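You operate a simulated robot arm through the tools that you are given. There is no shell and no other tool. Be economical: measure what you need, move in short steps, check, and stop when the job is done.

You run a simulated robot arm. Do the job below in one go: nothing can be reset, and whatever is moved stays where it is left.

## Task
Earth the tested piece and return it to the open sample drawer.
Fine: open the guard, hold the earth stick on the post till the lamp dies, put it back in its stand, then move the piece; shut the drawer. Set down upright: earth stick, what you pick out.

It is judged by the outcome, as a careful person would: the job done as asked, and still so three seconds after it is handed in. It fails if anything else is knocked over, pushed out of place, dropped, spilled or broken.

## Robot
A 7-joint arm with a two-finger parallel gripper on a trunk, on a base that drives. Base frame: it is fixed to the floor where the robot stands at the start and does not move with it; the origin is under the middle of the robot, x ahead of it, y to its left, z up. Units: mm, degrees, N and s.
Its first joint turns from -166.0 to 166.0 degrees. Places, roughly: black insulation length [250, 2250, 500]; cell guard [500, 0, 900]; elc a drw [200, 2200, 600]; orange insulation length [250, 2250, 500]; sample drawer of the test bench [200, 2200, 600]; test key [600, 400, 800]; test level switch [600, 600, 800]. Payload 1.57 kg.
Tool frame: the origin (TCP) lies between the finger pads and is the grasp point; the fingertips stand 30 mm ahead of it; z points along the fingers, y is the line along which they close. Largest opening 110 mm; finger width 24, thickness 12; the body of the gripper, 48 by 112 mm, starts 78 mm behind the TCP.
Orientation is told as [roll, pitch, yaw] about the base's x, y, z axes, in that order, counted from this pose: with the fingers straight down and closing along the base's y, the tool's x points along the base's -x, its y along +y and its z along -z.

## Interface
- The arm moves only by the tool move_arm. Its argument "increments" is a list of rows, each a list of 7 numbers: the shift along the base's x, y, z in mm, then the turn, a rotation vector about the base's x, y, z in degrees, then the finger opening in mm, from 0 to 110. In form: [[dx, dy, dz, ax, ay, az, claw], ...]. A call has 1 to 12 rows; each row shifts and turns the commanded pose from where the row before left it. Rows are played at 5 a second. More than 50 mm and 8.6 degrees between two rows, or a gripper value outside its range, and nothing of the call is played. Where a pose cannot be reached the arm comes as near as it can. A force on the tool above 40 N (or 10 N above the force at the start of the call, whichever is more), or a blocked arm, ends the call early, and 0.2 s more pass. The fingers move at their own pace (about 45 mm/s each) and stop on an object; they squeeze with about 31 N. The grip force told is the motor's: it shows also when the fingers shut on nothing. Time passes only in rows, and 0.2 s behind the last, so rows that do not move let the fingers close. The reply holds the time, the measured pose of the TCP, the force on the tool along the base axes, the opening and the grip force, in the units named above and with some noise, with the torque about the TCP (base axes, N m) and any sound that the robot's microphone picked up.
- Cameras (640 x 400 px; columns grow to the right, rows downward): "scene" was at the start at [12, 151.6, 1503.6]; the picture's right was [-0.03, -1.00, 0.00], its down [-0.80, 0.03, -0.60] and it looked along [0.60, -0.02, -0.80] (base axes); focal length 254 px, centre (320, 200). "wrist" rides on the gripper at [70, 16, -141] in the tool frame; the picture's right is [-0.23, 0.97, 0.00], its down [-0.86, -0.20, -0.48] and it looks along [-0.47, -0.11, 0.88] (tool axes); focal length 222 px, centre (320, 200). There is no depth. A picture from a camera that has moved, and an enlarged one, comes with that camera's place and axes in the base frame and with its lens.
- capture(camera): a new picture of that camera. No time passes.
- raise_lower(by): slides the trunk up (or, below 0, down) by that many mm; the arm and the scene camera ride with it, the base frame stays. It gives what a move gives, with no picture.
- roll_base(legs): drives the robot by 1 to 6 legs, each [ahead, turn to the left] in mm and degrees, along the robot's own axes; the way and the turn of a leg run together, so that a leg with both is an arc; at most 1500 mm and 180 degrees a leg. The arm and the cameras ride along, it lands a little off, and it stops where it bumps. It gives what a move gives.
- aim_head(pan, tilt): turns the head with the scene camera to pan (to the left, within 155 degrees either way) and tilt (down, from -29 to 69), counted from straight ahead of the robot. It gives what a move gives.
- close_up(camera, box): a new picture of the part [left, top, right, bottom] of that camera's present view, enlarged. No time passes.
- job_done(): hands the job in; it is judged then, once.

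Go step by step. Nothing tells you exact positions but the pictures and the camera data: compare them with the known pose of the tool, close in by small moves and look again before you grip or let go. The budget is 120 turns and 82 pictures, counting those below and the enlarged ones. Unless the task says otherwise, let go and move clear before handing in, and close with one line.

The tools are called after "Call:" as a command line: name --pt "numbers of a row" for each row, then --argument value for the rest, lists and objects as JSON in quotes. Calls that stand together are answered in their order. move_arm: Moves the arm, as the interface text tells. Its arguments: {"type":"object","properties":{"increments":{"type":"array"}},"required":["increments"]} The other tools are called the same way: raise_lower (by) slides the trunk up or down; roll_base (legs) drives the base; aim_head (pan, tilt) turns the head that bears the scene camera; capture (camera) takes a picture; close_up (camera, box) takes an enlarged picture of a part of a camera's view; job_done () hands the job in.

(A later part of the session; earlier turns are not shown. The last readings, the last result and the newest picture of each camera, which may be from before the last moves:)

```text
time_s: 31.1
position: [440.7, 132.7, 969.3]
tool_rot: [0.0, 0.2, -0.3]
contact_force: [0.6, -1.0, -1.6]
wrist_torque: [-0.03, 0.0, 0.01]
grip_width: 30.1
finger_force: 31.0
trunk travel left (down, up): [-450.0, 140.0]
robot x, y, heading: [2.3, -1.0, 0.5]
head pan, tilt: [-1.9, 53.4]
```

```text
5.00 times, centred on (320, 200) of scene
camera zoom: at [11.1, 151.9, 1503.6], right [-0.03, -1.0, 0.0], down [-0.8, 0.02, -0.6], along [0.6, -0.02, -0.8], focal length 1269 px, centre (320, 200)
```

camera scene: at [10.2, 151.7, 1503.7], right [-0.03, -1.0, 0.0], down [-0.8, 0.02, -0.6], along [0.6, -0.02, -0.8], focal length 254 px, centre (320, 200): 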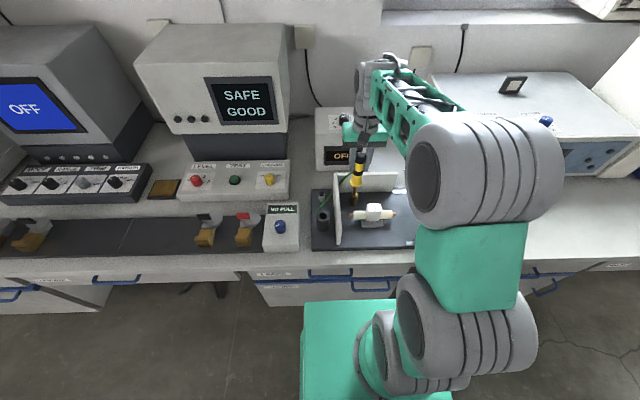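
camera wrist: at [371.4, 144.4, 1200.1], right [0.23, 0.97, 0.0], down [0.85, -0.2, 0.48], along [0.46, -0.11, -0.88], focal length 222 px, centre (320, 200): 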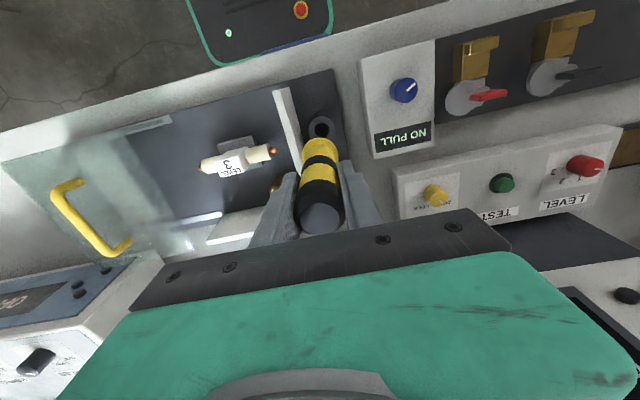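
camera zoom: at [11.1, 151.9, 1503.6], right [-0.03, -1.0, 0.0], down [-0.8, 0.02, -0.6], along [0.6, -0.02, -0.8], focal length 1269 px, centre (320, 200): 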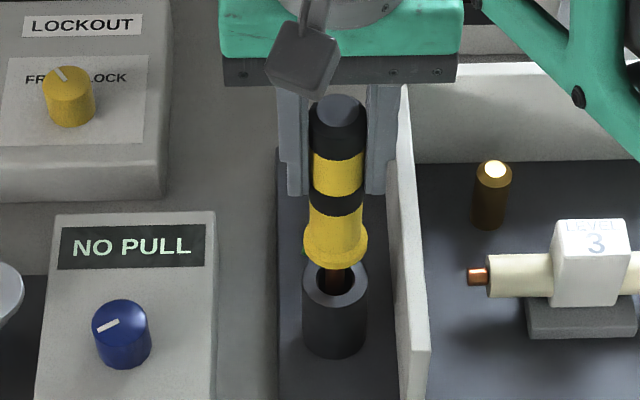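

The tip is inside the stand. I'll lower to the seat height.

Call:
move_arm --pt "0 0 -12 0 0 0 10" --pt "0 0 -12 0 0 0 10" --pt "0 0 -8 0 0 0 10" --pt "0 0 -3 0 0 0 10" --pt "0 0 -2 0 0 0 10" --pt "0 0 0 0 0 0 10"

Call:
close_up --camera "scene" --box '[280, 160, 360, 240]'

```text
time_s: 32.5
position: [439.9, 131.2, 930.3]
tool_rot: [0.0, 0.1, -0.3]
contact_force: [0.7, -1.0, -1.5]
wrist_torque: [0.02, -0.01, 0.0]
grip_width: 29.7
finger_force: 30.7
trunk travel left (down, up): [-450.0, 140.0]
robot x, y, heading: [-3.2, 1.0, 0.7]
head pan, tilt: [-1.9, 53.4]
```

```text
5.00 times, centred on (320, 200) of scene
camera zoom: at [11.1, 151.9, 1503.6], right [-0.03, -1.0, 0.0], down [-0.8, 0.02, -0.6], along [0.6, -0.02, -0.8], focal length 1269 px, centre (320, 200)
```

zoom: 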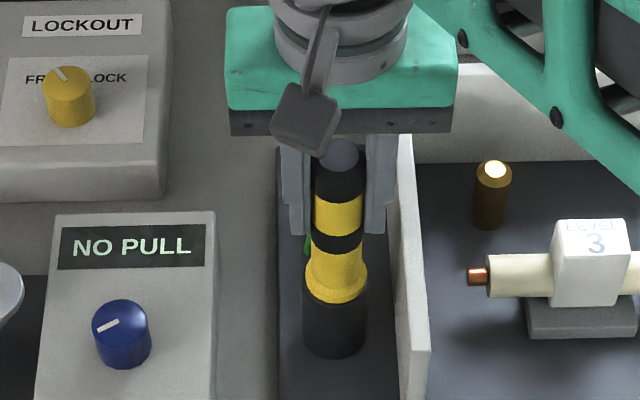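

Almost seated, so a few small steps until a contact force shows.

Call:
move_arm --pt "0 0 -1 0 0 0 10" --pt "0 0 -1 0 0 0 10" --pt "0 0 0 0 0 0 10"

```text
time_s: 33.3
position: [440.4, 130.7, 929.8]
tool_rot: [0.0, 0.0, -0.3]
contact_force: [1.2, -2.2, 3.5]
wrist_torque: [-0.25, 0.04, 0.0]
grip_width: 30.0
finger_force: 31.3
trunk travel left (down, up): [-450.0, 140.0]
robot x, y, heading: [1.9, -0.3, 0.4]
head pan, tilt: [-1.9, 53.4]
```

Seated. I'll release and rise clear.

Call:
move_arm --pt "0 0 0 0 0 0 40" --pt "0 0 0 0 0 0 65" --pt "0 0 0 0 0 0 65" --pt "0 0 20 0 0 0 65" --pt "0 0 40 0 0 0 65" --pt "0 0 45 0 0 0 65" --pt "0 -25 25 0 0 0 65" --pt "0 -40 10 0 0 0 65" --pt "0 -40 0 0 0 0 65" --pt "0 -40 0 0 0 0 65" --pt "0 0 0 0 0 0 65"

Call:
capture --camera "wrist"

Call:
close_up --camera "scene" --box '[280, 140, 440, 260]'

```text
time_s: 35.7
position: [441.9, -12.4, 1069.7]
tool_rot: [0.0, 0.1, -0.3]
contact_force: [0.4, -0.4, 0.5]
wrist_torque: [-0.01, -0.05, 0.0]
grip_width: 65.0
finger_force: 0.0
trunk travel left (down, up): [-450.0, 140.0]
robot x, y, heading: [5.3, -0.5, 0.4]
head pan, tilt: [-1.9, 53.4]
```

```text
41 pictures are left
camera wrist: at [372.2, 3.0, 1211.3], right [0.23, 0.97, 0.0], down [0.85, -0.2, 0.48], along [0.46, -0.11, -0.88], focal length 222 px, centre (320, 200)
```

wrist: 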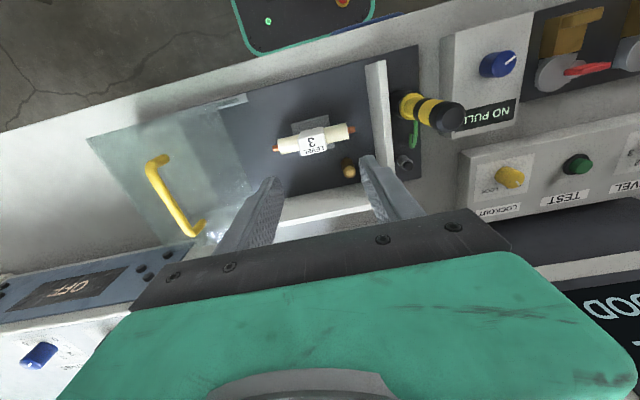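

```text
3.33 times, centred on (360, 200) of scene
camera zoom: at [11.0, 151.6, 1503.7], right [-0.03, -1.0, 0.0], down [-0.8, 0.02, -0.6], along [0.6, -0.02, -0.8], focal length 846 px, centre (187, 200)
```

zoom: 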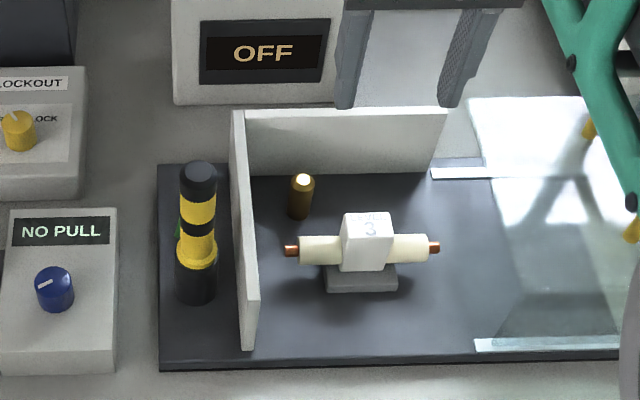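

The stick is back upright and the lamp is dark. Before taking the piece, I'll look left for the open sample drawer.

Call:
aim_head --pan 80 --tilt 25

Call:
capture --camera "scene"

```text
time_s: 37.2
position: [441.0, -13.1, 1069.6]
tool_rot: [-0.1, 0.0, -0.3]
contact_force: [0.3, 0.3, 0.0]
wrist_torque: [0.01, 0.03, 0.0]
grip_width: 65.1
finger_force: 0.0
trunk travel left (down, up): [-450.0, 140.0]
robot x, y, heading: [1.9, 2.9, 0.2]
head pan, tilt: [80.0, 25.0]
```

```text
39 pictures are left
camera scene: at [-47.1, 244.6, 1545.6], right [0.99, -0.17, 0.0], down [-0.07, -0.42, -0.91], along [0.15, 0.89, -0.42], focal length 254 px, centre (320, 200)
```

scene: 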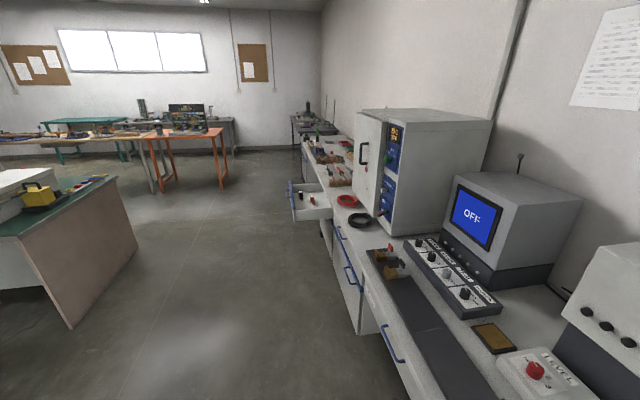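

Call:
close_up --camera "scene" --box '[270, 150, 390, 260]'

```text
3.64 times, centred on (330, 205) of scene
camera zoom: at [-47.1, 244.6, 1545.6], right [0.99, -0.17, 0.0], down [-0.07, -0.42, -0.91], along [0.15, 0.89, -0.42], focal length 923 px, centre (284, 182)
```

zoom: 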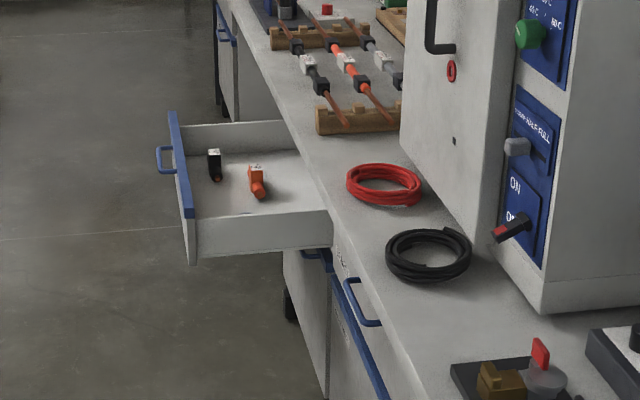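

The open drawer holds black and orange pieces at roughly x 50–330, y 1860–2380, with free room on the near side. Now I'll turn the gripper 90° so it closes along x on the piece's middle block.

Call:
move_arm --pt "2 -2 0 0 0 8.2 65" --pt "2 -2 0 0 0 8.2 65" --pt "2 -2 0 0 0 8.2 65" --pt "2 -2 0 0 0 8.2 65" --pt "2 -2 0 0 0 8.2 65" --pt "2 -2 0 0 0 8.2 65" --pt "2 -2 0 0 0 8.2 65" --pt "2 -2 0 0 0 8.2 65" --pt "1 -2 0 0 0 8.2 65" --pt "0 0 0 0 0 8.2 65" --pt "0 0 0 0 0 8.2 65" --pt "0 0 0 0 0 0 65"

Call:
aim_head --pan -1.9 --tilt 53.4

Call:
capture --camera "wrist"

```text
time_s: 39.8
position: [456.9, -32.0, 1069.9]
tool_rot: [0.1, 0.2, 90.0]
contact_force: [-0.3, 0.5, -0.1]
wrist_torque: [0.01, 0.02, 0.0]
grip_width: 65.0
finger_force: 0.0
trunk travel left (down, up): [-450.0, 140.0]
robot x, y, heading: [-1.6, 1.2, 0.4]
head pan, tilt: [80.0, 25.0]
```

```text
time_s: 41.4
position: [457.2, -31.1, 1068.3]
tool_rot: [-0.1, 0.1, 89.8]
contact_force: [0.3, 0.8, -0.8]
wrist_torque: [-0.02, 0.01, 0.0]
grip_width: 65.0
finger_force: 0.0
trunk travel left (down, up): [-450.0, 140.0]
robot x, y, heading: [-2.0, 0.7, 0.2]
head pan, tilt: [-1.9, 53.4]
```

```text
37 pictures are left
camera wrist: at [441.4, -101.4, 1210.9], right [-0.97, 0.23, 0.0], down [0.2, 0.86, 0.48], along [0.11, 0.46, -0.88], focal length 222 px, centre (320, 200)
```

wrist: 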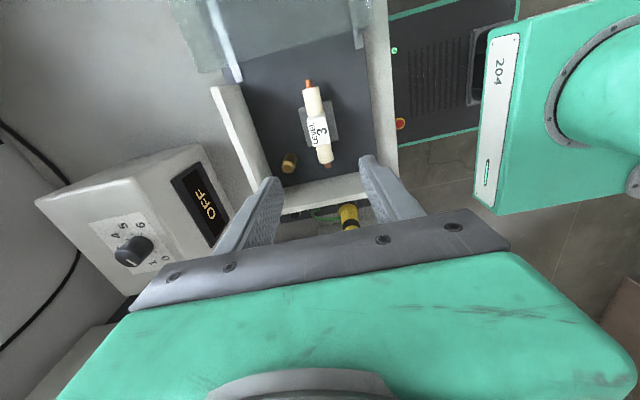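

The block's centre is at about (460,-34). I'll descend partway and check.

Call:
move_arm --pt "3 -3 -45 0 0 0 65" --pt "0 0 -45 0 0 0 65" --pt "0 0 -45 0 0 0 65" --pt "0 0 -43 0 0 0 65" --pt "0 0 0 0 0 0 65"

Call:
close_up --camera "wrist" --box '[220, 40, 420, 240]'

Call:
close_up --camera "scene" --box '[300, 140, 430, 250]'

```text
time_s: 42.6
position: [461.6, -34.6, 891.4]
tool_rot: [0.0, 0.1, 89.9]
contact_force: [-0.1, 0.6, 0.3]
wrist_torque: [-0.01, -0.02, -0.05]
grip_width: 65.1
finger_force: 0.1
trunk travel left (down, up): [-450.0, 140.0]
robot x, y, heading: [-1.4, 1.7, 0.5]
head pan, tilt: [-1.9, 53.4]
```

```text
2.00 times, centred on (320, 140) of wrist
camera zoom: at [445.1, -104.7, 1032.8], right [-0.97, 0.23, 0.0], down [0.2, 0.86, 0.48], along [0.11, 0.46, -0.88], focal length 444 px, centre (320, 320)
```

zoom: 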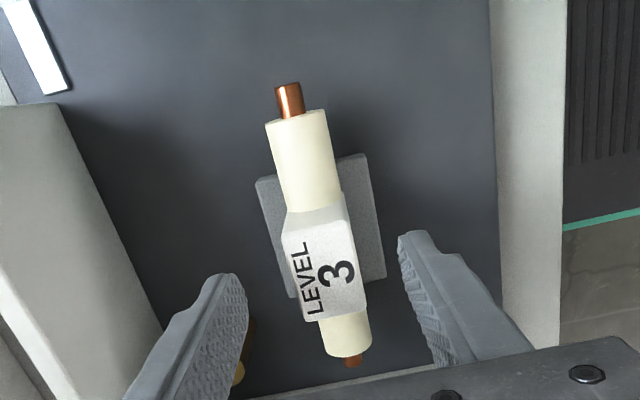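

```text
3.64 times, centred on (365, 195) of scene
camera zoom: at [11.3, 151.7, 1503.7], right [-0.03, -1.0, 0.0], down [-0.8, 0.02, -0.6], along [0.6, -0.02, -0.8], focal length 923 px, centre (156, 218)
```

zoom: 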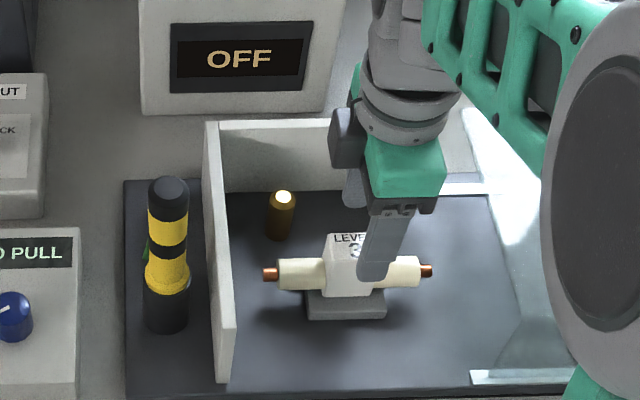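

Centred within ~2 mm. I'll descend to grip height and close on the block.

Call:
move_arm --pt "-1.5 -2 -30 0 0 0 65" --pt "0 0 -25 0 0 0 65" --pt "0 0 -12 0 0 0 65" --pt "0 0 -8 0 0 0 65" --pt "0 0 0 0 0 0 65"

Call:
close_up --camera "wrist" --box '[220, 40, 420, 240]'

Call:
close_up --camera "scene" --box '[300, 140, 430, 250]'

```text
time_s: 43.8
position: [459.1, -36.8, 816.4]
tool_rot: [0.1, 0.1, 90.0]
contact_force: [0.5, 0.4, 0.1]
wrist_torque: [-0.01, 0.01, 0.01]
grip_width: 64.8
finger_force: 0.2
trunk travel left (down, up): [-450.0, 140.0]
robot x, y, heading: [0.4, -2.2, 0.3]
head pan, tilt: [-1.9, 53.4]
```

```text
2.00 times, centred on (320, 140) of wrist
camera zoom: at [443.1, -106.8, 957.9], right [-0.97, 0.23, 0.0], down [0.2, 0.86, 0.48], along [0.11, 0.46, -0.88], focal length 444 px, centre (320, 320)
```

zoom: 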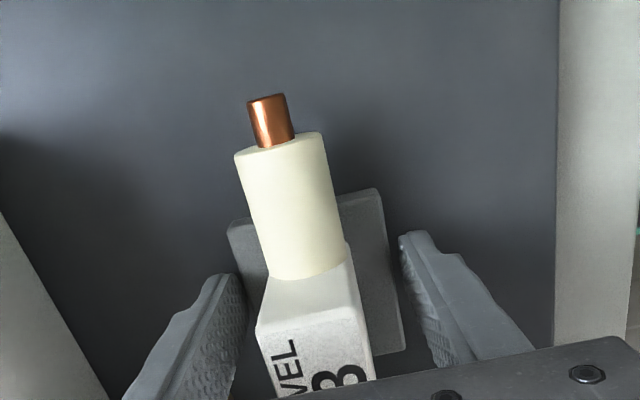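

```text
3.64 times, centred on (365, 195) of scene
camera zoom: at [11.1, 151.7, 1503.7], right [-0.03, -1.0, 0.0], down [-0.8, 0.02, -0.6], along [0.6, -0.02, -0.8], focal length 923 px, centre (156, 218)
```

zoom: 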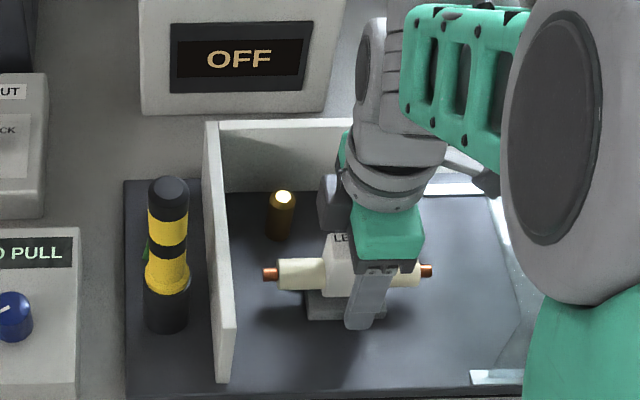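

Comparing both views, the block's centre is about 9 mm further to +y than the fingers. I'll shift, check and close.

Call:
move_arm --pt "0 5 0 0 0 0 65" --pt "0 4 0 0 0 0 65" --pt "0 0 0 0 0 0 40" --pt "0 0 0 0 0 0 15" --pt "0 0 0 0 0 0 10" --pt "0 0 0 0 0 0 10" --pt "0 0 0 0 0 0 10"

Call:
close_up --camera "scene" --box '[300, 140, 430, 250]'

```text
time_s: 45.4
position: [459.1, -28.4, 817.5]
tool_rot: [0.0, 0.1, 89.9]
contact_force: [3.4, -1.5, 0.7]
wrist_torque: [-0.16, -0.42, 0.43]
grip_width: 60.2
finger_force: 31.0
trunk travel left (down, up): [-450.0, 140.0]
robot x, y, heading: [0.1, -2.5, 0.4]
head pan, tilt: [-1.9, 53.4]
```

```text
3.64 times, centred on (365, 195) of scene
camera zoom: at [11.5, 151.6, 1503.7], right [-0.03, -1.0, 0.0], down [-0.8, 0.02, -0.6], along [0.6, -0.02, -0.8], focal length 923 px, centre (156, 218)
```

zoom: 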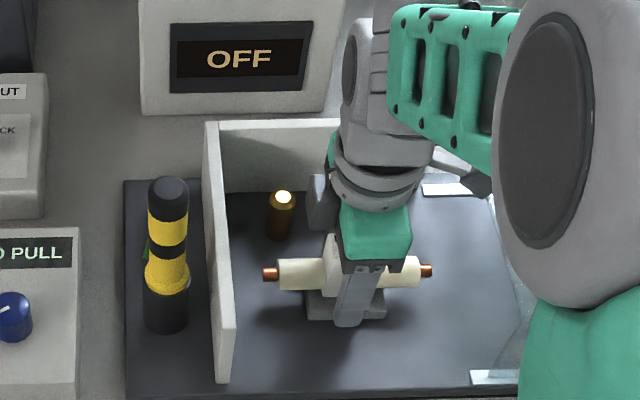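

At 60 mm the fingers have closed on the pedestal, not the block. I'll open and raise before trying again.

Call:
move_arm --pt "0 0 0 0 0 0 75" --pt "0 0 0 0 0 0 75" --pt "0 0 10 0 0 0 75" --pt "0 0 10 0 0 0 75" --pt "0 0 0 0 0 0 75"

Call:
close_up --camera "wrist" --box '[220, 40, 420, 240]'

Call:
close_up --camera "scene" --box '[320, 160, 410, 240]'

```text
time_s: 46.6
position: [459.1, -27.9, 838.5]
tool_rot: [0.0, 0.1, 89.9]
contact_force: [0.1, 0.1, -0.2]
wrist_torque: [0.01, 0.0, 0.02]
grip_width: 75.0
finger_force: 0.1
trunk travel left (down, up): [-450.0, 140.0]
robot x, y, heading: [0.7, 1.5, 0.3]
head pan, tilt: [-1.9, 53.4]
```

```text
2.00 times, centred on (320, 140) of wrist
camera zoom: at [443.4, -97.6, 978.5], right [-0.97, 0.23, 0.0], down [0.2, 0.86, 0.48], along [0.11, 0.46, -0.88], focal length 444 px, centre (320, 320)
```

zoom: 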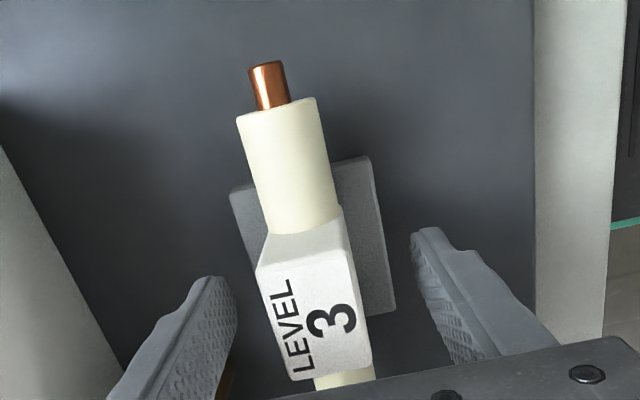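

```text
5.00 times, centred on (365, 200) of scene
camera zoom: at [11.0, 151.7, 1503.7], right [-0.03, -1.0, 0.0], down [-0.8, 0.02, -0.6], along [0.6, -0.02, -0.8], focal length 1269 px, centre (95, 200)
```

zoom: 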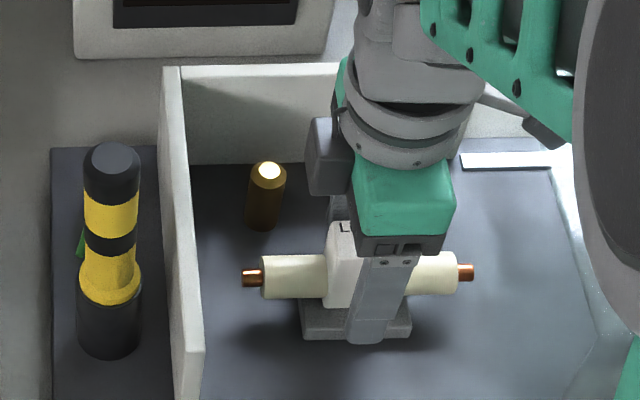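

Now centred on the block and above the pedestal. I'll close.

Call:
move_arm --pt "0 0 -3 0 0 0 75" --pt "0 0 0 0 0 0 45" --pt "0 0 0 0 0 0 20" --pt "0 0 0 0 0 0 10" --pt "0 0 0 0 0 0 10" --pt "0 0 0 0 0 0 10"

Call:
close_up --camera "wrist" --box '[220, 40, 420, 240]'

```text
time_s: 48.0
position: [459.3, -28.5, 833.7]
tool_rot: [0.1, 0.2, 90.0]
contact_force: [0.6, 0.0, 0.4]
wrist_torque: [-0.01, -0.02, 0.0]
grip_width: 29.7
finger_force: 31.2
trunk travel left (down, up): [-450.0, 140.0]
robot x, y, heading: [0.2, -1.1, 0.3]
head pan, tilt: [-1.9, 53.4]
```

```text
2.00 times, centred on (320, 140) of wrist
camera zoom: at [443.5, -97.6, 975.1], right [-0.97, 0.23, 0.0], down [0.2, 0.86, 0.48], along [0.11, 0.46, -0.88], focal length 444 px, centre (320, 320)
```

zoom: 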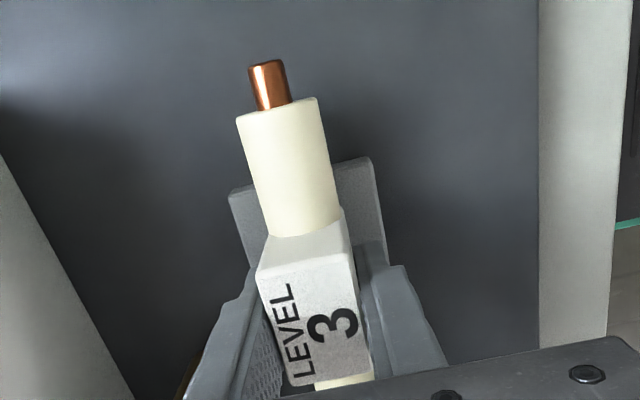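

The block is gripped at 30 mm. I'll lift straight up and check.

Call:
move_arm --pt "0 0 10 0 0 0 10" --pt "0 0 20 0 0 0 10" --pt "0 0 35 0 0 0 10" --pt "0 0 40 0 0 0 10" --pt "0 0 45 0 0 0 10" --pt "0 0 45 0 0 0 10" --pt "0 0 0 0 0 0 10"

Call:
capture --camera "scene"

```text
time_s: 49.6
position: [457.9, -25.5, 1029.1]
tool_rot: [-0.1, 0.1, 90.0]
contact_force: [0.5, -0.1, -1.4]
wrist_torque: [0.0, 0.01, 0.01]
grip_width: 29.3
finger_force: 30.3
trunk travel left (down, up): [-450.0, 140.0]
robot x, y, heading: [0.1, -1.3, 0.2]
head pan, tilt: [-1.9, 53.4]
```

```text
28 pictures are left
camera scene: at [10.9, 151.7, 1503.7], right [-0.03, -1.0, 0.0], down [-0.8, 0.02, -0.6], along [0.6, -0.02, -0.8], focal length 254 px, centre (320, 200)
```

scene: 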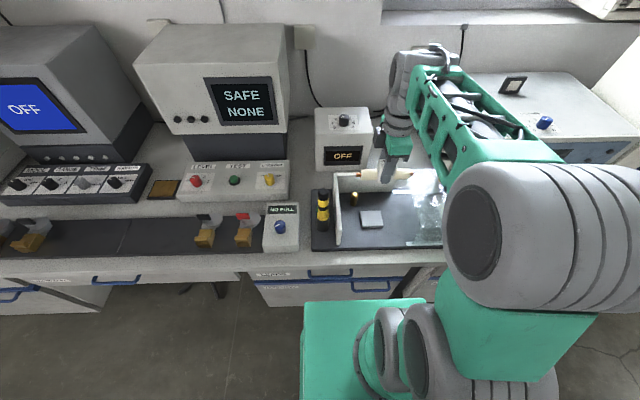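

The piece is held level and the pedestal stayed put. I'll back off, turn left, drive along to the drawer and face it.

Call:
roll_base --legs '[[-420, 0], [0, 90], [1050, 0], [1050, 0], [0, -90]]'

Call:
capture --camera "scene"

```text
time_s: 69.8
position: [39.0, 2081.4, 1028.1]
tool_rot: [0.1, 0.0, 91.3]
contact_force: [0.1, 0.0, -1.1]
wrist_torque: [0.03, 0.01, 0.0]
grip_width: 29.3
finger_force: 31.5
trunk travel left (down, up): [-450.0, 140.0]
robot x, y, heading: [-423.2, 2096.7, 1.6]
head pan, tilt: [-1.9, 53.4]
```

```text
27 pictures are left
camera scene: at [-413.0, 2249.4, 1503.7], right [0.0, -1.0, 0.0], down [-0.8, 0.0, -0.6], along [0.6, 0.0, -0.8], focal length 254 px, centre (320, 200)
```

scene: 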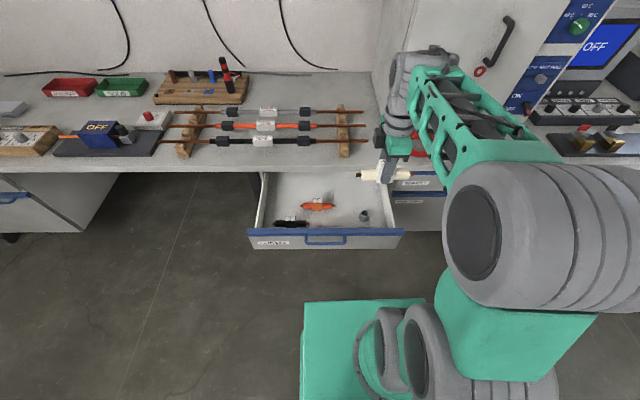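

Call:
close_up --camera "scene" --box '[235, 150, 425, 265]'

```text
3.37 times, centred on (330, 208) of scene
camera zoom: at [-413.0, 2249.4, 1503.7], right [0.0, -1.0, 0.0], down [-0.8, 0.0, -0.6], along [0.6, 0.0, -0.8], focal length 855 px, centre (286, 175)
```

zoom: 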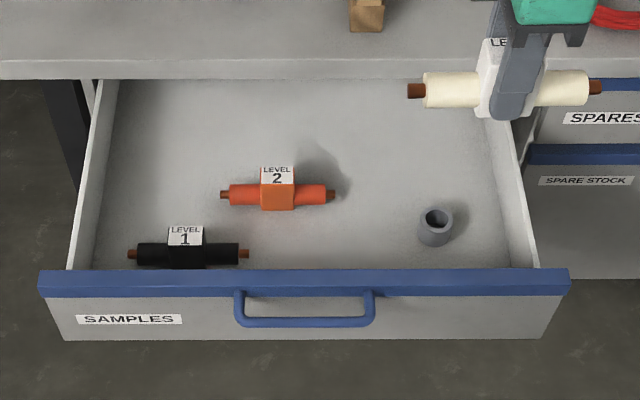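

The drawer has LEVEL 1, LEVEL 2 and a small grey cup, with a free gap at the front between LEVEL 1 and the cup. I'll move over about (135,2190) and check with the wrist camera.

Call:
move_arm --pt "20 25 0 0 0 -1.3 10" --pt "25 30 0 0 0 0 10" --pt "25 30 0 0 0 0 10" --pt "25 24 0 0 0 0 10" --pt "0 0 -40 0 0 0 10" --pt "0 0 -45 0 0 0 10" --pt "0 0 -45 0 0 0 10" --pt "0 0 -45 0 0 0 10" --pt "0 0 -20 0 0 0 10" --pt "0 0 0 0 0 0 10"

Call:
capture --camera "wrist"

Call:
close_up --camera "scene" --box '[235, 150, 425, 265]'

```text
time_s: 72.0
position: [133.4, 2190.8, 832.8]
tool_rot: [0.0, 0.1, 90.0]
contact_force: [0.6, -0.4, -1.3]
wrist_torque: [0.03, 0.01, 0.02]
grip_width: 29.4
finger_force: 31.3
trunk travel left (down, up): [-450.0, 140.0]
robot x, y, heading: [-419.4, 2095.8, 1.5]
head pan, tilt: [-1.9, 53.4]
```

```text
25 pictures are left
camera wrist: at [118.4, 2121.2, 974.4], right [-0.97, 0.23, 0.0], down [0.2, 0.86, 0.48], along [0.11, 0.46, -0.88], focal length 222 px, centre (320, 200)
```

wrist: 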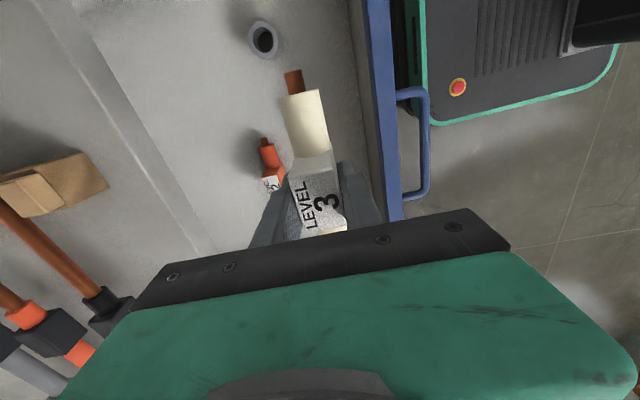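

```text
3.37 times, centred on (330, 208) of scene
camera zoom: at [-412.9, 2249.6, 1503.7], right [0.0, -1.0, 0.0], down [-0.8, 0.0, -0.6], along [0.6, 0.0, -0.8], focal length 855 px, centre (286, 175)
```

zoom: 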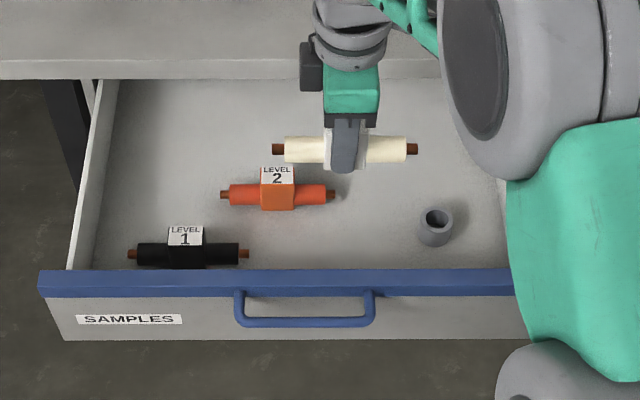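

The gap is confirmed: front panel inner face at x≈69, cup to y≈2082, orange end at (229,2187). I'll lower toward the floor.

Call:
move_arm --pt "5 0 -40 0 0 0 10" --pt "0 0 -45 0 0 0 10" --pt "0 0 -45 0 0 0 10" --pt "0 0 -25 0 0 0 10" --pt "0 0 0 0 0 0 10"

Call:
close_up --camera "scene" --box '[235, 150, 425, 265]'

```text
time_s: 73.2
position: [137.7, 2189.6, 680.8]
tool_rot: [0.0, 0.1, 90.0]
contact_force: [-0.2, -0.7, -1.2]
wrist_torque: [0.02, 0.01, -0.02]
grip_width: 29.6
finger_force: 31.7
trunk travel left (down, up): [-450.0, 140.0]
robot x, y, heading: [-420.2, 2095.7, 1.4]
head pan, tilt: [-1.9, 53.4]
```

```text
3.37 times, centred on (330, 208) of scene
camera zoom: at [-412.8, 2249.6, 1503.7], right [0.0, -1.0, 0.0], down [-0.8, 0.0, -0.6], along [0.6, 0.0, -0.8], focal length 855 px, centre (286, 175)
```

zoom: 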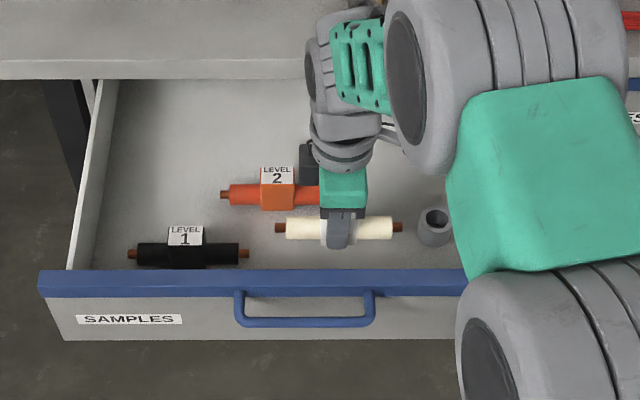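

Clear so far. I'll lower in smaller steps until contact.

Call:
move_arm --pt "0 0 -12 0 0 0 10" --pt "0 0 -8 0 0 0 10" --pt "0 0 -5 0 0 0 10" --pt "0 0 -4 0 0 0 10" --pt "0 0 -3 0 0 0 10" --pt "0 0 0 0 0 0 10"

Call:
close_up --camera "scene" --box '[285, 175, 385, 245]'

```text
time_s: 74.5
position: [140.4, 2190.8, 647.3]
tool_rot: [0.0, 0.1, 90.0]
contact_force: [-0.1, -0.2, -1.0]
wrist_torque: [-0.02, -0.03, 0.0]
grip_width: 29.6
finger_force: 31.5
trunk travel left (down, up): [-450.0, 140.0]
robot x, y, heading: [-422.8, 2099.8, 1.5]
head pan, tilt: [-1.9, 53.4]
```

```text
5.71 times, centred on (335, 210) of scene
camera zoom: at [-412.9, 2249.6, 1503.7], right [0.0, -1.0, 0.0], down [-0.8, 0.0, -0.6], along [0.6, 0.0, -0.8], focal length 1450 px, centre (234, 143)
```

zoom: 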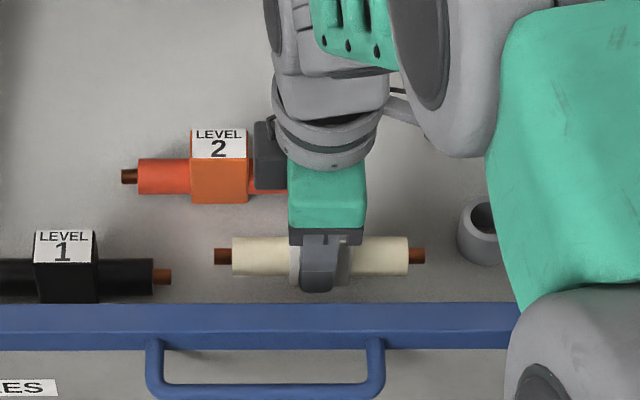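

Call:
move_arm --pt "0 0 -3 0 0 0 10" --pt "0 0 -3 0 0 0 10" --pt "0 0 -3 0 0 0 10" --pt "0 0 -3 0 0 0 10" --pt "0 0 0 0 0 0 10"

```text
time_s: 75.8
position: [139.4, 2190.3, 633.3]
tool_rot: [0.0, 0.2, 90.0]
contact_force: [0.3, 0.0, -0.6]
wrist_torque: [-0.01, 0.0, 0.03]
grip_width: 29.7
finger_force: 30.6
trunk travel left (down, up): [-450.0, 140.0]
robot x, y, heading: [-419.8, 2096.0, 1.5]
head pan, tilt: [-1.9, 53.4]
```

No contact yet, so I'll continue in fine steps.

Call:
move_arm --pt "0 0 -2 0 0 0 10" --pt "0 0 -2 0 0 0 10" --pt "0 0 -2 0 0 0 10" --pt "0 0 0 0 0 0 10"

Call:
close_up --camera "scene" --box '[285, 175, 385, 245]'

```text
time_s: 76.8
position: [139.6, 2190.9, 628.4]
tool_rot: [0.0, 0.1, 90.0]
contact_force: [-0.4, -0.5, -1.0]
wrist_torque: [0.01, 0.0, -0.02]
grip_width: 29.4
finger_force: 30.9
trunk travel left (down, up): [-450.0, 140.0]
robot x, y, heading: [-422.7, 2096.8, 1.7]
head pan, tilt: [-1.9, 53.4]
```

```text
5.71 times, centred on (335, 210) of scene
camera zoom: at [-412.9, 2249.6, 1503.7], right [0.0, -1.0, 0.0], down [-0.8, 0.0, -0.6], along [0.6, 0.0, -0.8], focal length 1450 px, centre (234, 143)
```

zoom: 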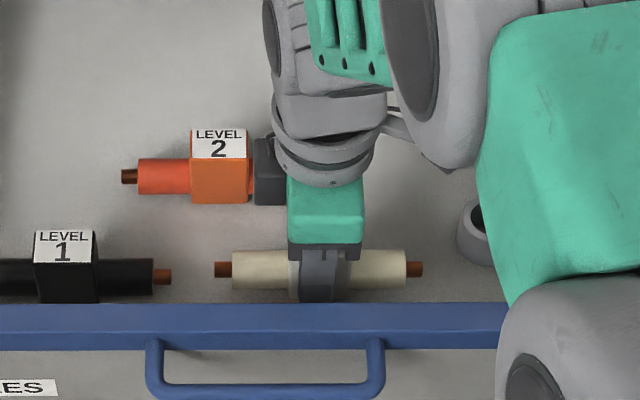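

Call:
move_arm --pt "0 0 -2 0 0 0 10" --pt "0 0 -2 0 0 0 10" --pt "0 0 -2 0 0 0 10" --pt "0 0 -2 0 0 0 10" --pt "0 0 0 0 0 0 10"

```text
time_s: 78.0
position: [138.5, 2190.1, 621.4]
tool_rot: [0.0, 0.1, 90.0]
contact_force: [0.3, -0.1, -1.4]
wrist_torque: [0.02, -0.02, -0.01]
grip_width: 29.5
finger_force: 30.8
trunk travel left (down, up): [-450.0, 140.0]
robot x, y, heading: [-421.1, 2095.1, 1.7]
head pan, tilt: [-1.9, 53.4]
```

Call:
move_arm --pt "0 0 -2 0 0 0 10" --pt "0 0 -2 0 0 0 10" --pt "0 0 -2 0 0 0 10" --pt "0 0 -2 0 0 0 10" --pt "0 0 0 0 0 0 10"

Call:
close_up --camera "scene" --box '[285, 175, 385, 245]'

```text
time_s: 79.2
position: [140.7, 2190.1, 614.6]
tool_rot: [-0.3, 0.0, 90.0]
contact_force: [-2.2, 0.9, 18.0]
wrist_torque: [-0.16, 0.35, 0.01]
grip_width: 29.8
finger_force: 30.9
trunk travel left (down, up): [-450.0, 140.0]
robot x, y, heading: [-423.3, 2097.7, 1.5]
head pan, tilt: [-1.9, 53.4]
```

```text
5.71 times, centred on (335, 210) of scene
camera zoom: at [-414.5, 2249.4, 1504.0], right [0.0, -1.0, 0.0], down [-0.8, 0.0, -0.6], along [0.6, 0.0, -0.8], focal length 1450 px, centre (234, 143)
```

zoom: 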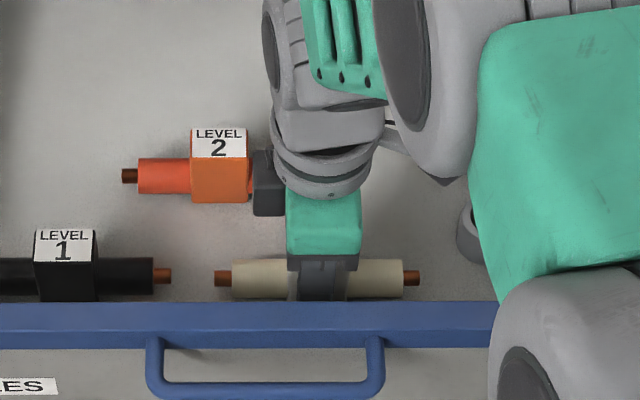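

The piece is on the drawer floor (18 N). I'll relax slightly, open and rise.

Call:
move_arm --pt "0 0 1 0 0 0 10" --pt "0 0 0 0 0 0 35" --pt "0 0 0 0 0 0 55" --pt "0 0 0 0 0 0 55" --pt "0 0 10 0 0 0 55" --pt "0 0 30 0 0 0 55" --pt "0 0 45 0 0 0 55" --pt "0 0 45 0 0 0 55" --pt "0 0 45 0 0 0 55" --pt "0 0 0 0 0 0 55"

Call:
close_up --camera "scene" --box '[235, 150, 425, 265]'

Call:
capture --camera "wrist"

```text
time_s: 81.3
position: [139.8, 2189.7, 789.7]
tool_rot: [0.1, 0.1, 90.1]
contact_force: [0.5, 0.2, 0.1]
wrist_torque: [0.04, 0.0, 0.0]
grip_width: 54.9
finger_force: 0.1
trunk travel left (down, up): [-450.0, 140.0]
robot x, y, heading: [-420.0, 2096.2, 1.6]
head pan, tilt: [-1.9, 53.4]
```

```text
3.37 times, centred on (330, 208) of scene
camera zoom: at [-413.4, 2249.5, 1503.7], right [0.0, -1.0, 0.0], down [-0.8, 0.0, -0.6], along [0.6, 0.0, -0.8], focal length 855 px, centre (286, 175)
```

zoom: 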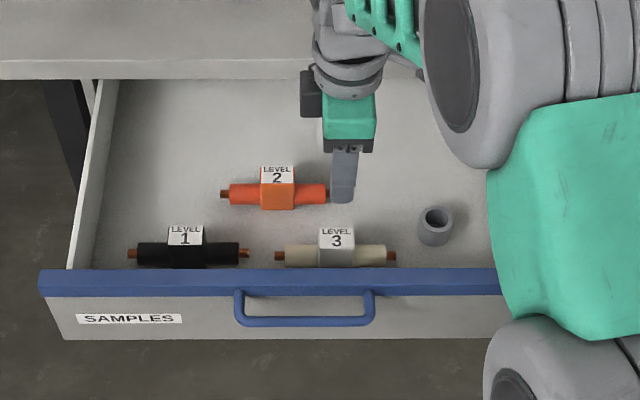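

```text
18 pictures are left
camera wrist: at [123.7, 2120.2, 931.2], right [-0.97, 0.23, 0.0], down [0.2, 0.86, 0.48], along [0.11, 0.46, -0.88], focal length 222 px, centre (320, 200)
```

wrist: 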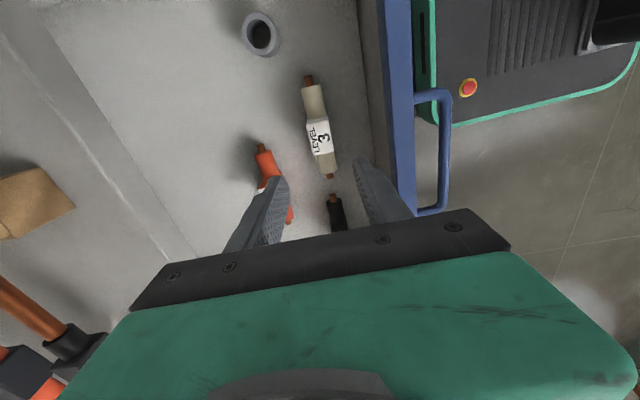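

LEVEL 3 stands upright in the drawer. Next I'll shut the drawer: go in front of its handle (y≈2230) with fingers closed, then push gently in +x.

Call:
move_arm --pt "-42 8 20 0 0 0 0" --pt "-42 8 0 0 0 0 0" --pt "-42 8 0 0 0 0 0" --pt "-42 8 0 0 0 0 0" --pt "-44 8 0 0 0 0 0" --pt "0 0 -45 0 0 0 0" --pt "0 0 -45 0 0 0 0" --pt "0 0 -45 0 0 0 0" --pt "0 0 -33 0 0 0 0" --pt "0 0 0 0 0 0 0"

Call:
capture --camera "scene"

Call:
capture --camera "wrist"

```text
time_s: 83.5
position: [-73.1, 2230.5, 639.3]
tool_rot: [0.0, 0.1, 90.0]
contact_force: [0.5, -0.6, 0.4]
wrist_torque: [0.05, -0.01, -0.02]
grip_width: 0.0
finger_force: 21.3
trunk travel left (down, up): [-450.0, 140.0]
robot x, y, heading: [-418.4, 2096.0, 1.5]
head pan, tilt: [-1.9, 53.4]
```

```text
17 pictures are left
camera scene: at [-412.9, 2249.7, 1503.7], right [0.0, -1.0, 0.0], down [-0.8, 0.0, -0.6], along [0.6, 0.0, -0.8], focal length 254 px, centre (320, 200)
```

scene: 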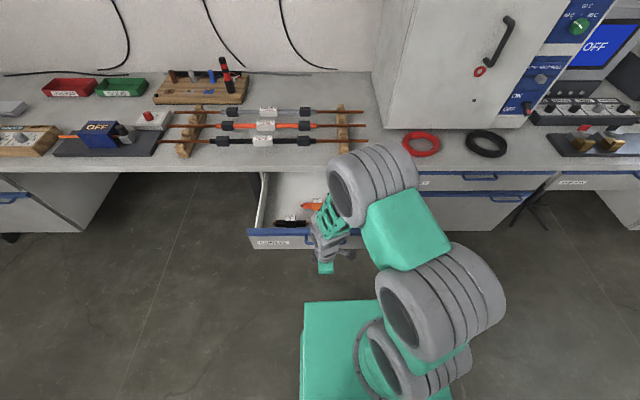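

```text
16 pictures are left
camera wrist: at [-89.1, 2160.5, 780.9], right [-0.97, 0.23, 0.0], down [0.2, 0.86, 0.48], along [0.11, 0.46, -0.88], focal length 222 px, centre (320, 200)
```

wrist: 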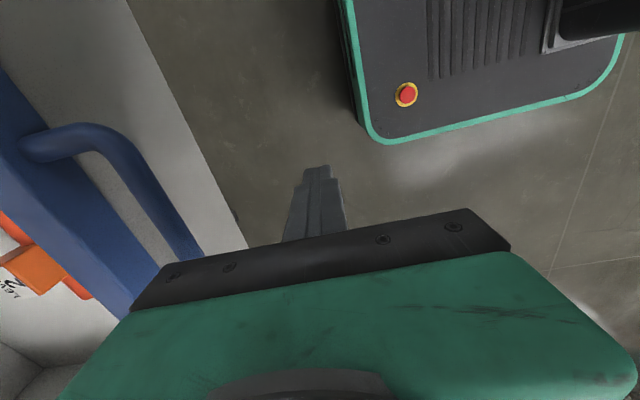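

Fingers are in front of the handle. I'll push gently in +x.

Call:
move_arm --pt "10 0 0 0 0 0 0" --pt "10 0 0 0 0 0 0" --pt "10 0 0 0 0 0 0" --pt "6 0 0 0 0 0 0" --pt "6 0 0 0 0 0 0" --pt "6 0 0 0 0 0 0" --pt "6 0 0 0 0 0 0" --pt "0 0 0 0 0 0 0"

Call:
capture --camera "wrist"

```text
time_s: 85.3
position: [-19.1, 2230.7, 639.7]
tool_rot: [0.0, 0.1, 90.0]
contact_force: [-0.5, 0.2, 0.6]
wrist_torque: [0.0, -0.02, -0.01]
grip_width: 0.2
finger_force: 21.2
trunk travel left (down, up): [-450.0, 140.0]
robot x, y, heading: [-417.2, 2095.6, 1.8]
head pan, tilt: [-1.9, 53.4]
```

```text
15 pictures are left
camera wrist: at [-34.3, 2160.4, 781.9], right [-0.97, 0.23, 0.0], down [0.2, 0.86, 0.48], along [0.11, 0.46, -0.88], focal length 222 px, centre (320, 200)
```

wrist: 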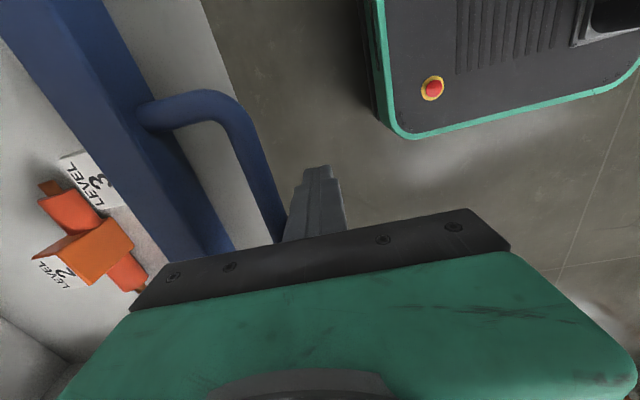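

Finger is next to the bar, so I'll continue.

Call:
move_arm --pt "5 0 0 0 0 0 0" --pt "5 0 0 0 0 0 0" --pt "5 0 0 0 0 0 0" --pt "6 0 0 0 0 0 0" --pt "7 0 0 0 0 0 0" --pt "8 0 0 0 0 0 0" --pt "8 0 0 0 0 0 0" --pt "8 0 0 0 0 0 0" --pt "8 0 0 0 0 0 0" --pt "6 0 0 0 0 0 0" --pt "4 0 0 0 0 0 0" --pt "0 0 0 0 0 0 0"

Call:
close_up --camera "scene" --box '[235, 150, 425, 265]'

```text
time_s: 88.0
position: [50.4, 2230.3, 639.7]
tool_rot: [0.0, 0.1, 90.0]
contact_force: [-2.1, -1.2, -0.9]
wrist_torque: [0.06, -0.08, 0.0]
grip_width: 0.0
finger_force: 21.1
trunk travel left (down, up): [-450.0, 140.0]
robot x, y, heading: [-422.3, 2096.3, 1.9]
head pan, tilt: [-1.9, 53.4]
```

```text
3.37 times, centred on (330, 208) of scene
camera zoom: at [-413.2, 2249.5, 1503.7], right [0.0, -1.0, 0.0], down [-0.8, 0.0, -0.6], along [0.6, 0.0, -0.8], focal length 855 px, centre (286, 175)
```

zoom: 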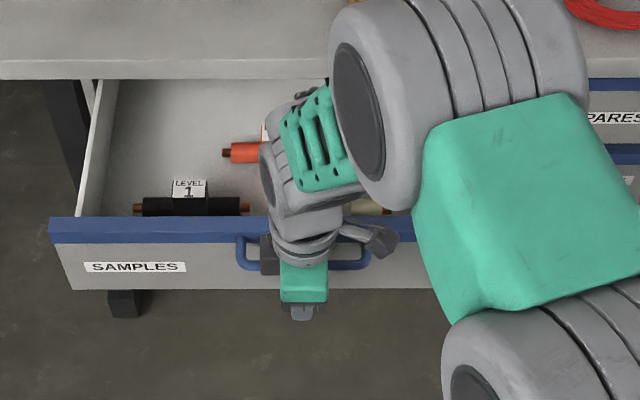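

The drawer slides in smoothly with its contents. I'll continue.

Call:
move_arm --pt "4 0 0 0 0 0 0" --pt "6 0 0 0 0 0 0" --pt "8 0 0 0 0 0 0" --pt "8 0 0 0 0 0 0" --pt "8 0 0 0 0 0 0" --pt "8 0 0 0 0 0 0" --pt "8 0 0 0 0 0 0" --pt "8 0 0 0 0 0 0" --pt "8 0 0 0 0 0 0" --pt "8 0 0 0 0 0 0" --pt "4 0 0 0 0 0 0" --pt "0 0 0 0 0 0 0"

Call:
capture --camera "scene"

```text
time_s: 90.5
position: [129.1, 2230.8, 640.2]
tool_rot: [0.0, 0.0, 90.0]
contact_force: [-3.3, -0.3, 0.3]
wrist_torque: [-0.01, -0.11, 0.02]
grip_width: 0.2
finger_force: 21.5
trunk travel left (down, up): [-450.0, 140.0]
robot x, y, heading: [-419.0, 2100.7, 1.9]
head pan, tilt: [-1.9, 53.4]
```

```text
13 pictures are left
camera scene: at [-413.3, 2249.6, 1503.7], right [0.0, -1.0, 0.0], down [-0.8, 0.0, -0.6], along [0.6, 0.0, -0.8], focal length 254 px, centre (320, 200)
```

scene: 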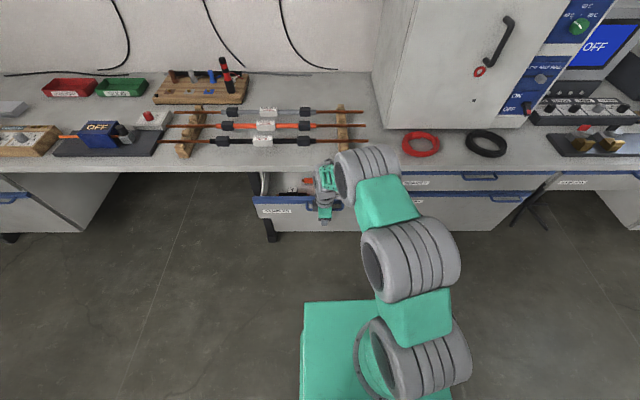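

Call:
move_arm --pt "4 0 0 0 0 0 0" --pt "6 0 0 0 0 0 0" --pt "8 0 0 0 0 0 0" --pt "8 0 0 0 0 0 0" --pt "8 0 0 0 0 0 0" --pt "8 0 0 0 0 0 0" --pt "6 0 0 0 0 0 0" --pt "6 0 0 0 0 0 0" --pt "0 0 0 0 0 0 0"

Call:
close_up --camera "scene" --box '[235, 130, 455, 260]'

```text
time_s: 92.5
position: [182.4, 2230.4, 640.3]
tool_rot: [0.0, 0.1, 90.0]
contact_force: [-0.4, 0.5, 0.4]
wrist_torque: [-0.01, -0.01, 0.05]
grip_width: 0.1
finger_force: 21.5
trunk travel left (down, up): [-450.0, 140.0]
robot x, y, heading: [-424.1, 2096.7, 1.6]
head pan, tilt: [-1.9, 53.4]
```

```text
2.91 times, centred on (345, 195) of scene
camera zoom: at [-413.1, 2249.6, 1503.7], right [0.0, -1.0, 0.0], down [-0.8, 0.0, -0.6], along [0.6, 0.0, -0.8], focal length 738 px, centre (247, 214)
```

zoom: 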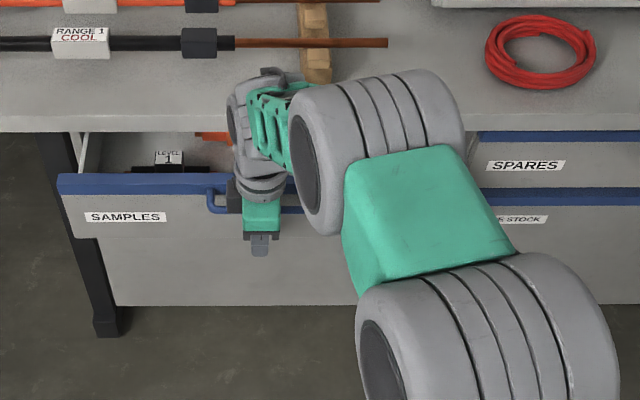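

The last ~80–90 mm would bring the gripper body close to the bench edge. I'll back off, shift to the panel's face right of the handle, and tilt the fingers forward for the final push.

Call:
move_arm --pt "-30 0 0 0 0 0 0" --pt "-40 0 0 0 0 0 0" --pt "-20 -30 5 0 0 0 0" --pt "0 -40 5 0 0 0 0" --pt "0 -40 5 0 0 0 0" --pt "0 -20 0 0 0 0 0" --pt "0 0 0 0 -8.5 0 0" --pt "0 0 0 0 -8.5 0 0" --pt "0 0 0 0 -8.5 0 0" --pt "0 0 0 0 -8.5 0 0" --pt "0 0 0 0 -8.5 0 0" --pt "0 0 0 0 0 0 0"

Call:
close_up --camera "scene" --box '[235, 130, 455, 260]'

Call:
capture --camera "wrist"

```text
time_s: 95.2
position: [93.2, 2100.4, 655.5]
tool_rot: [-42.5, 0.1, 90.0]
contact_force: [0.0, 0.5, 0.5]
wrist_torque: [-0.01, 0.04, 0.01]
grip_width: 0.0
finger_force: 21.4
trunk travel left (down, up): [-450.0, 140.0]
robot x, y, heading: [-424.9, 2098.6, 1.8]
head pan, tilt: [-1.9, 53.4]
```

```text
2.91 times, centred on (345, 195) of scene
camera zoom: at [-413.1, 2249.5, 1503.7], right [0.0, -1.0, 0.0], down [-0.8, 0.0, -0.6], along [0.6, 0.0, -0.8], focal length 738 px, centre (247, 214)
```

zoom: 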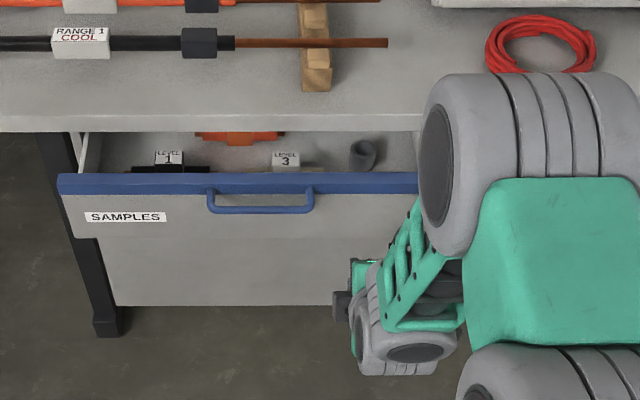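

```text
10 pictures are left
camera wrist: at [-14.2, 2030.2, 748.4], right [-0.72, 0.23, -0.66], down [-0.18, 0.86, 0.49], along [0.67, 0.46, -0.57], focal length 222 px, centre (320, 200)
```

wrist: 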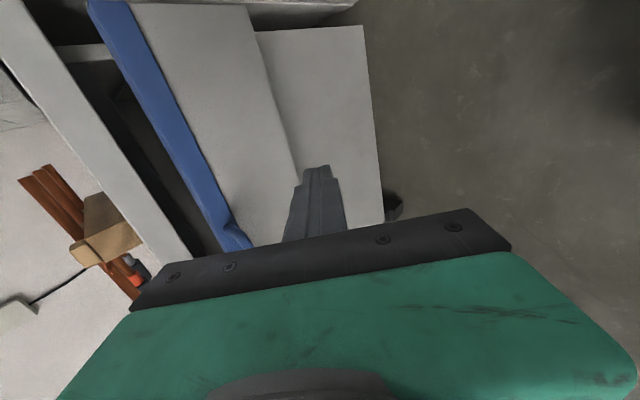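

The grey cup looks a bit different, so I'll zoom in before pushing on.

Call:
close_up --camera "scene" --box '[310, 160, 380, 200]'

```text
9.14 times, centred on (345, 180) of scene
camera zoom: at [-413.1, 2249.5, 1503.7], right [0.0, -1.0, 0.0], down [-0.8, 0.0, -0.6], along [0.6, 0.0, -0.8], focal length 2320 px, centre (91, 383)
```

zoom: 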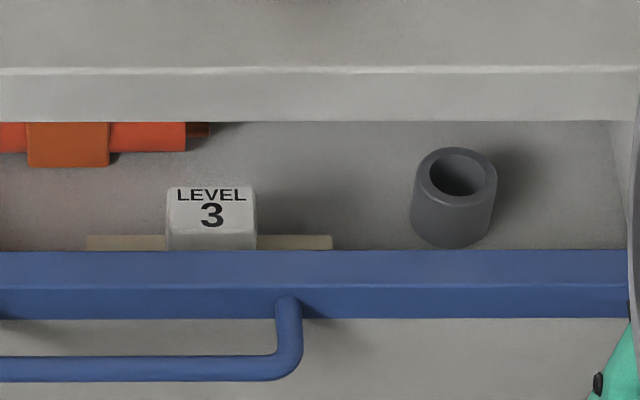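

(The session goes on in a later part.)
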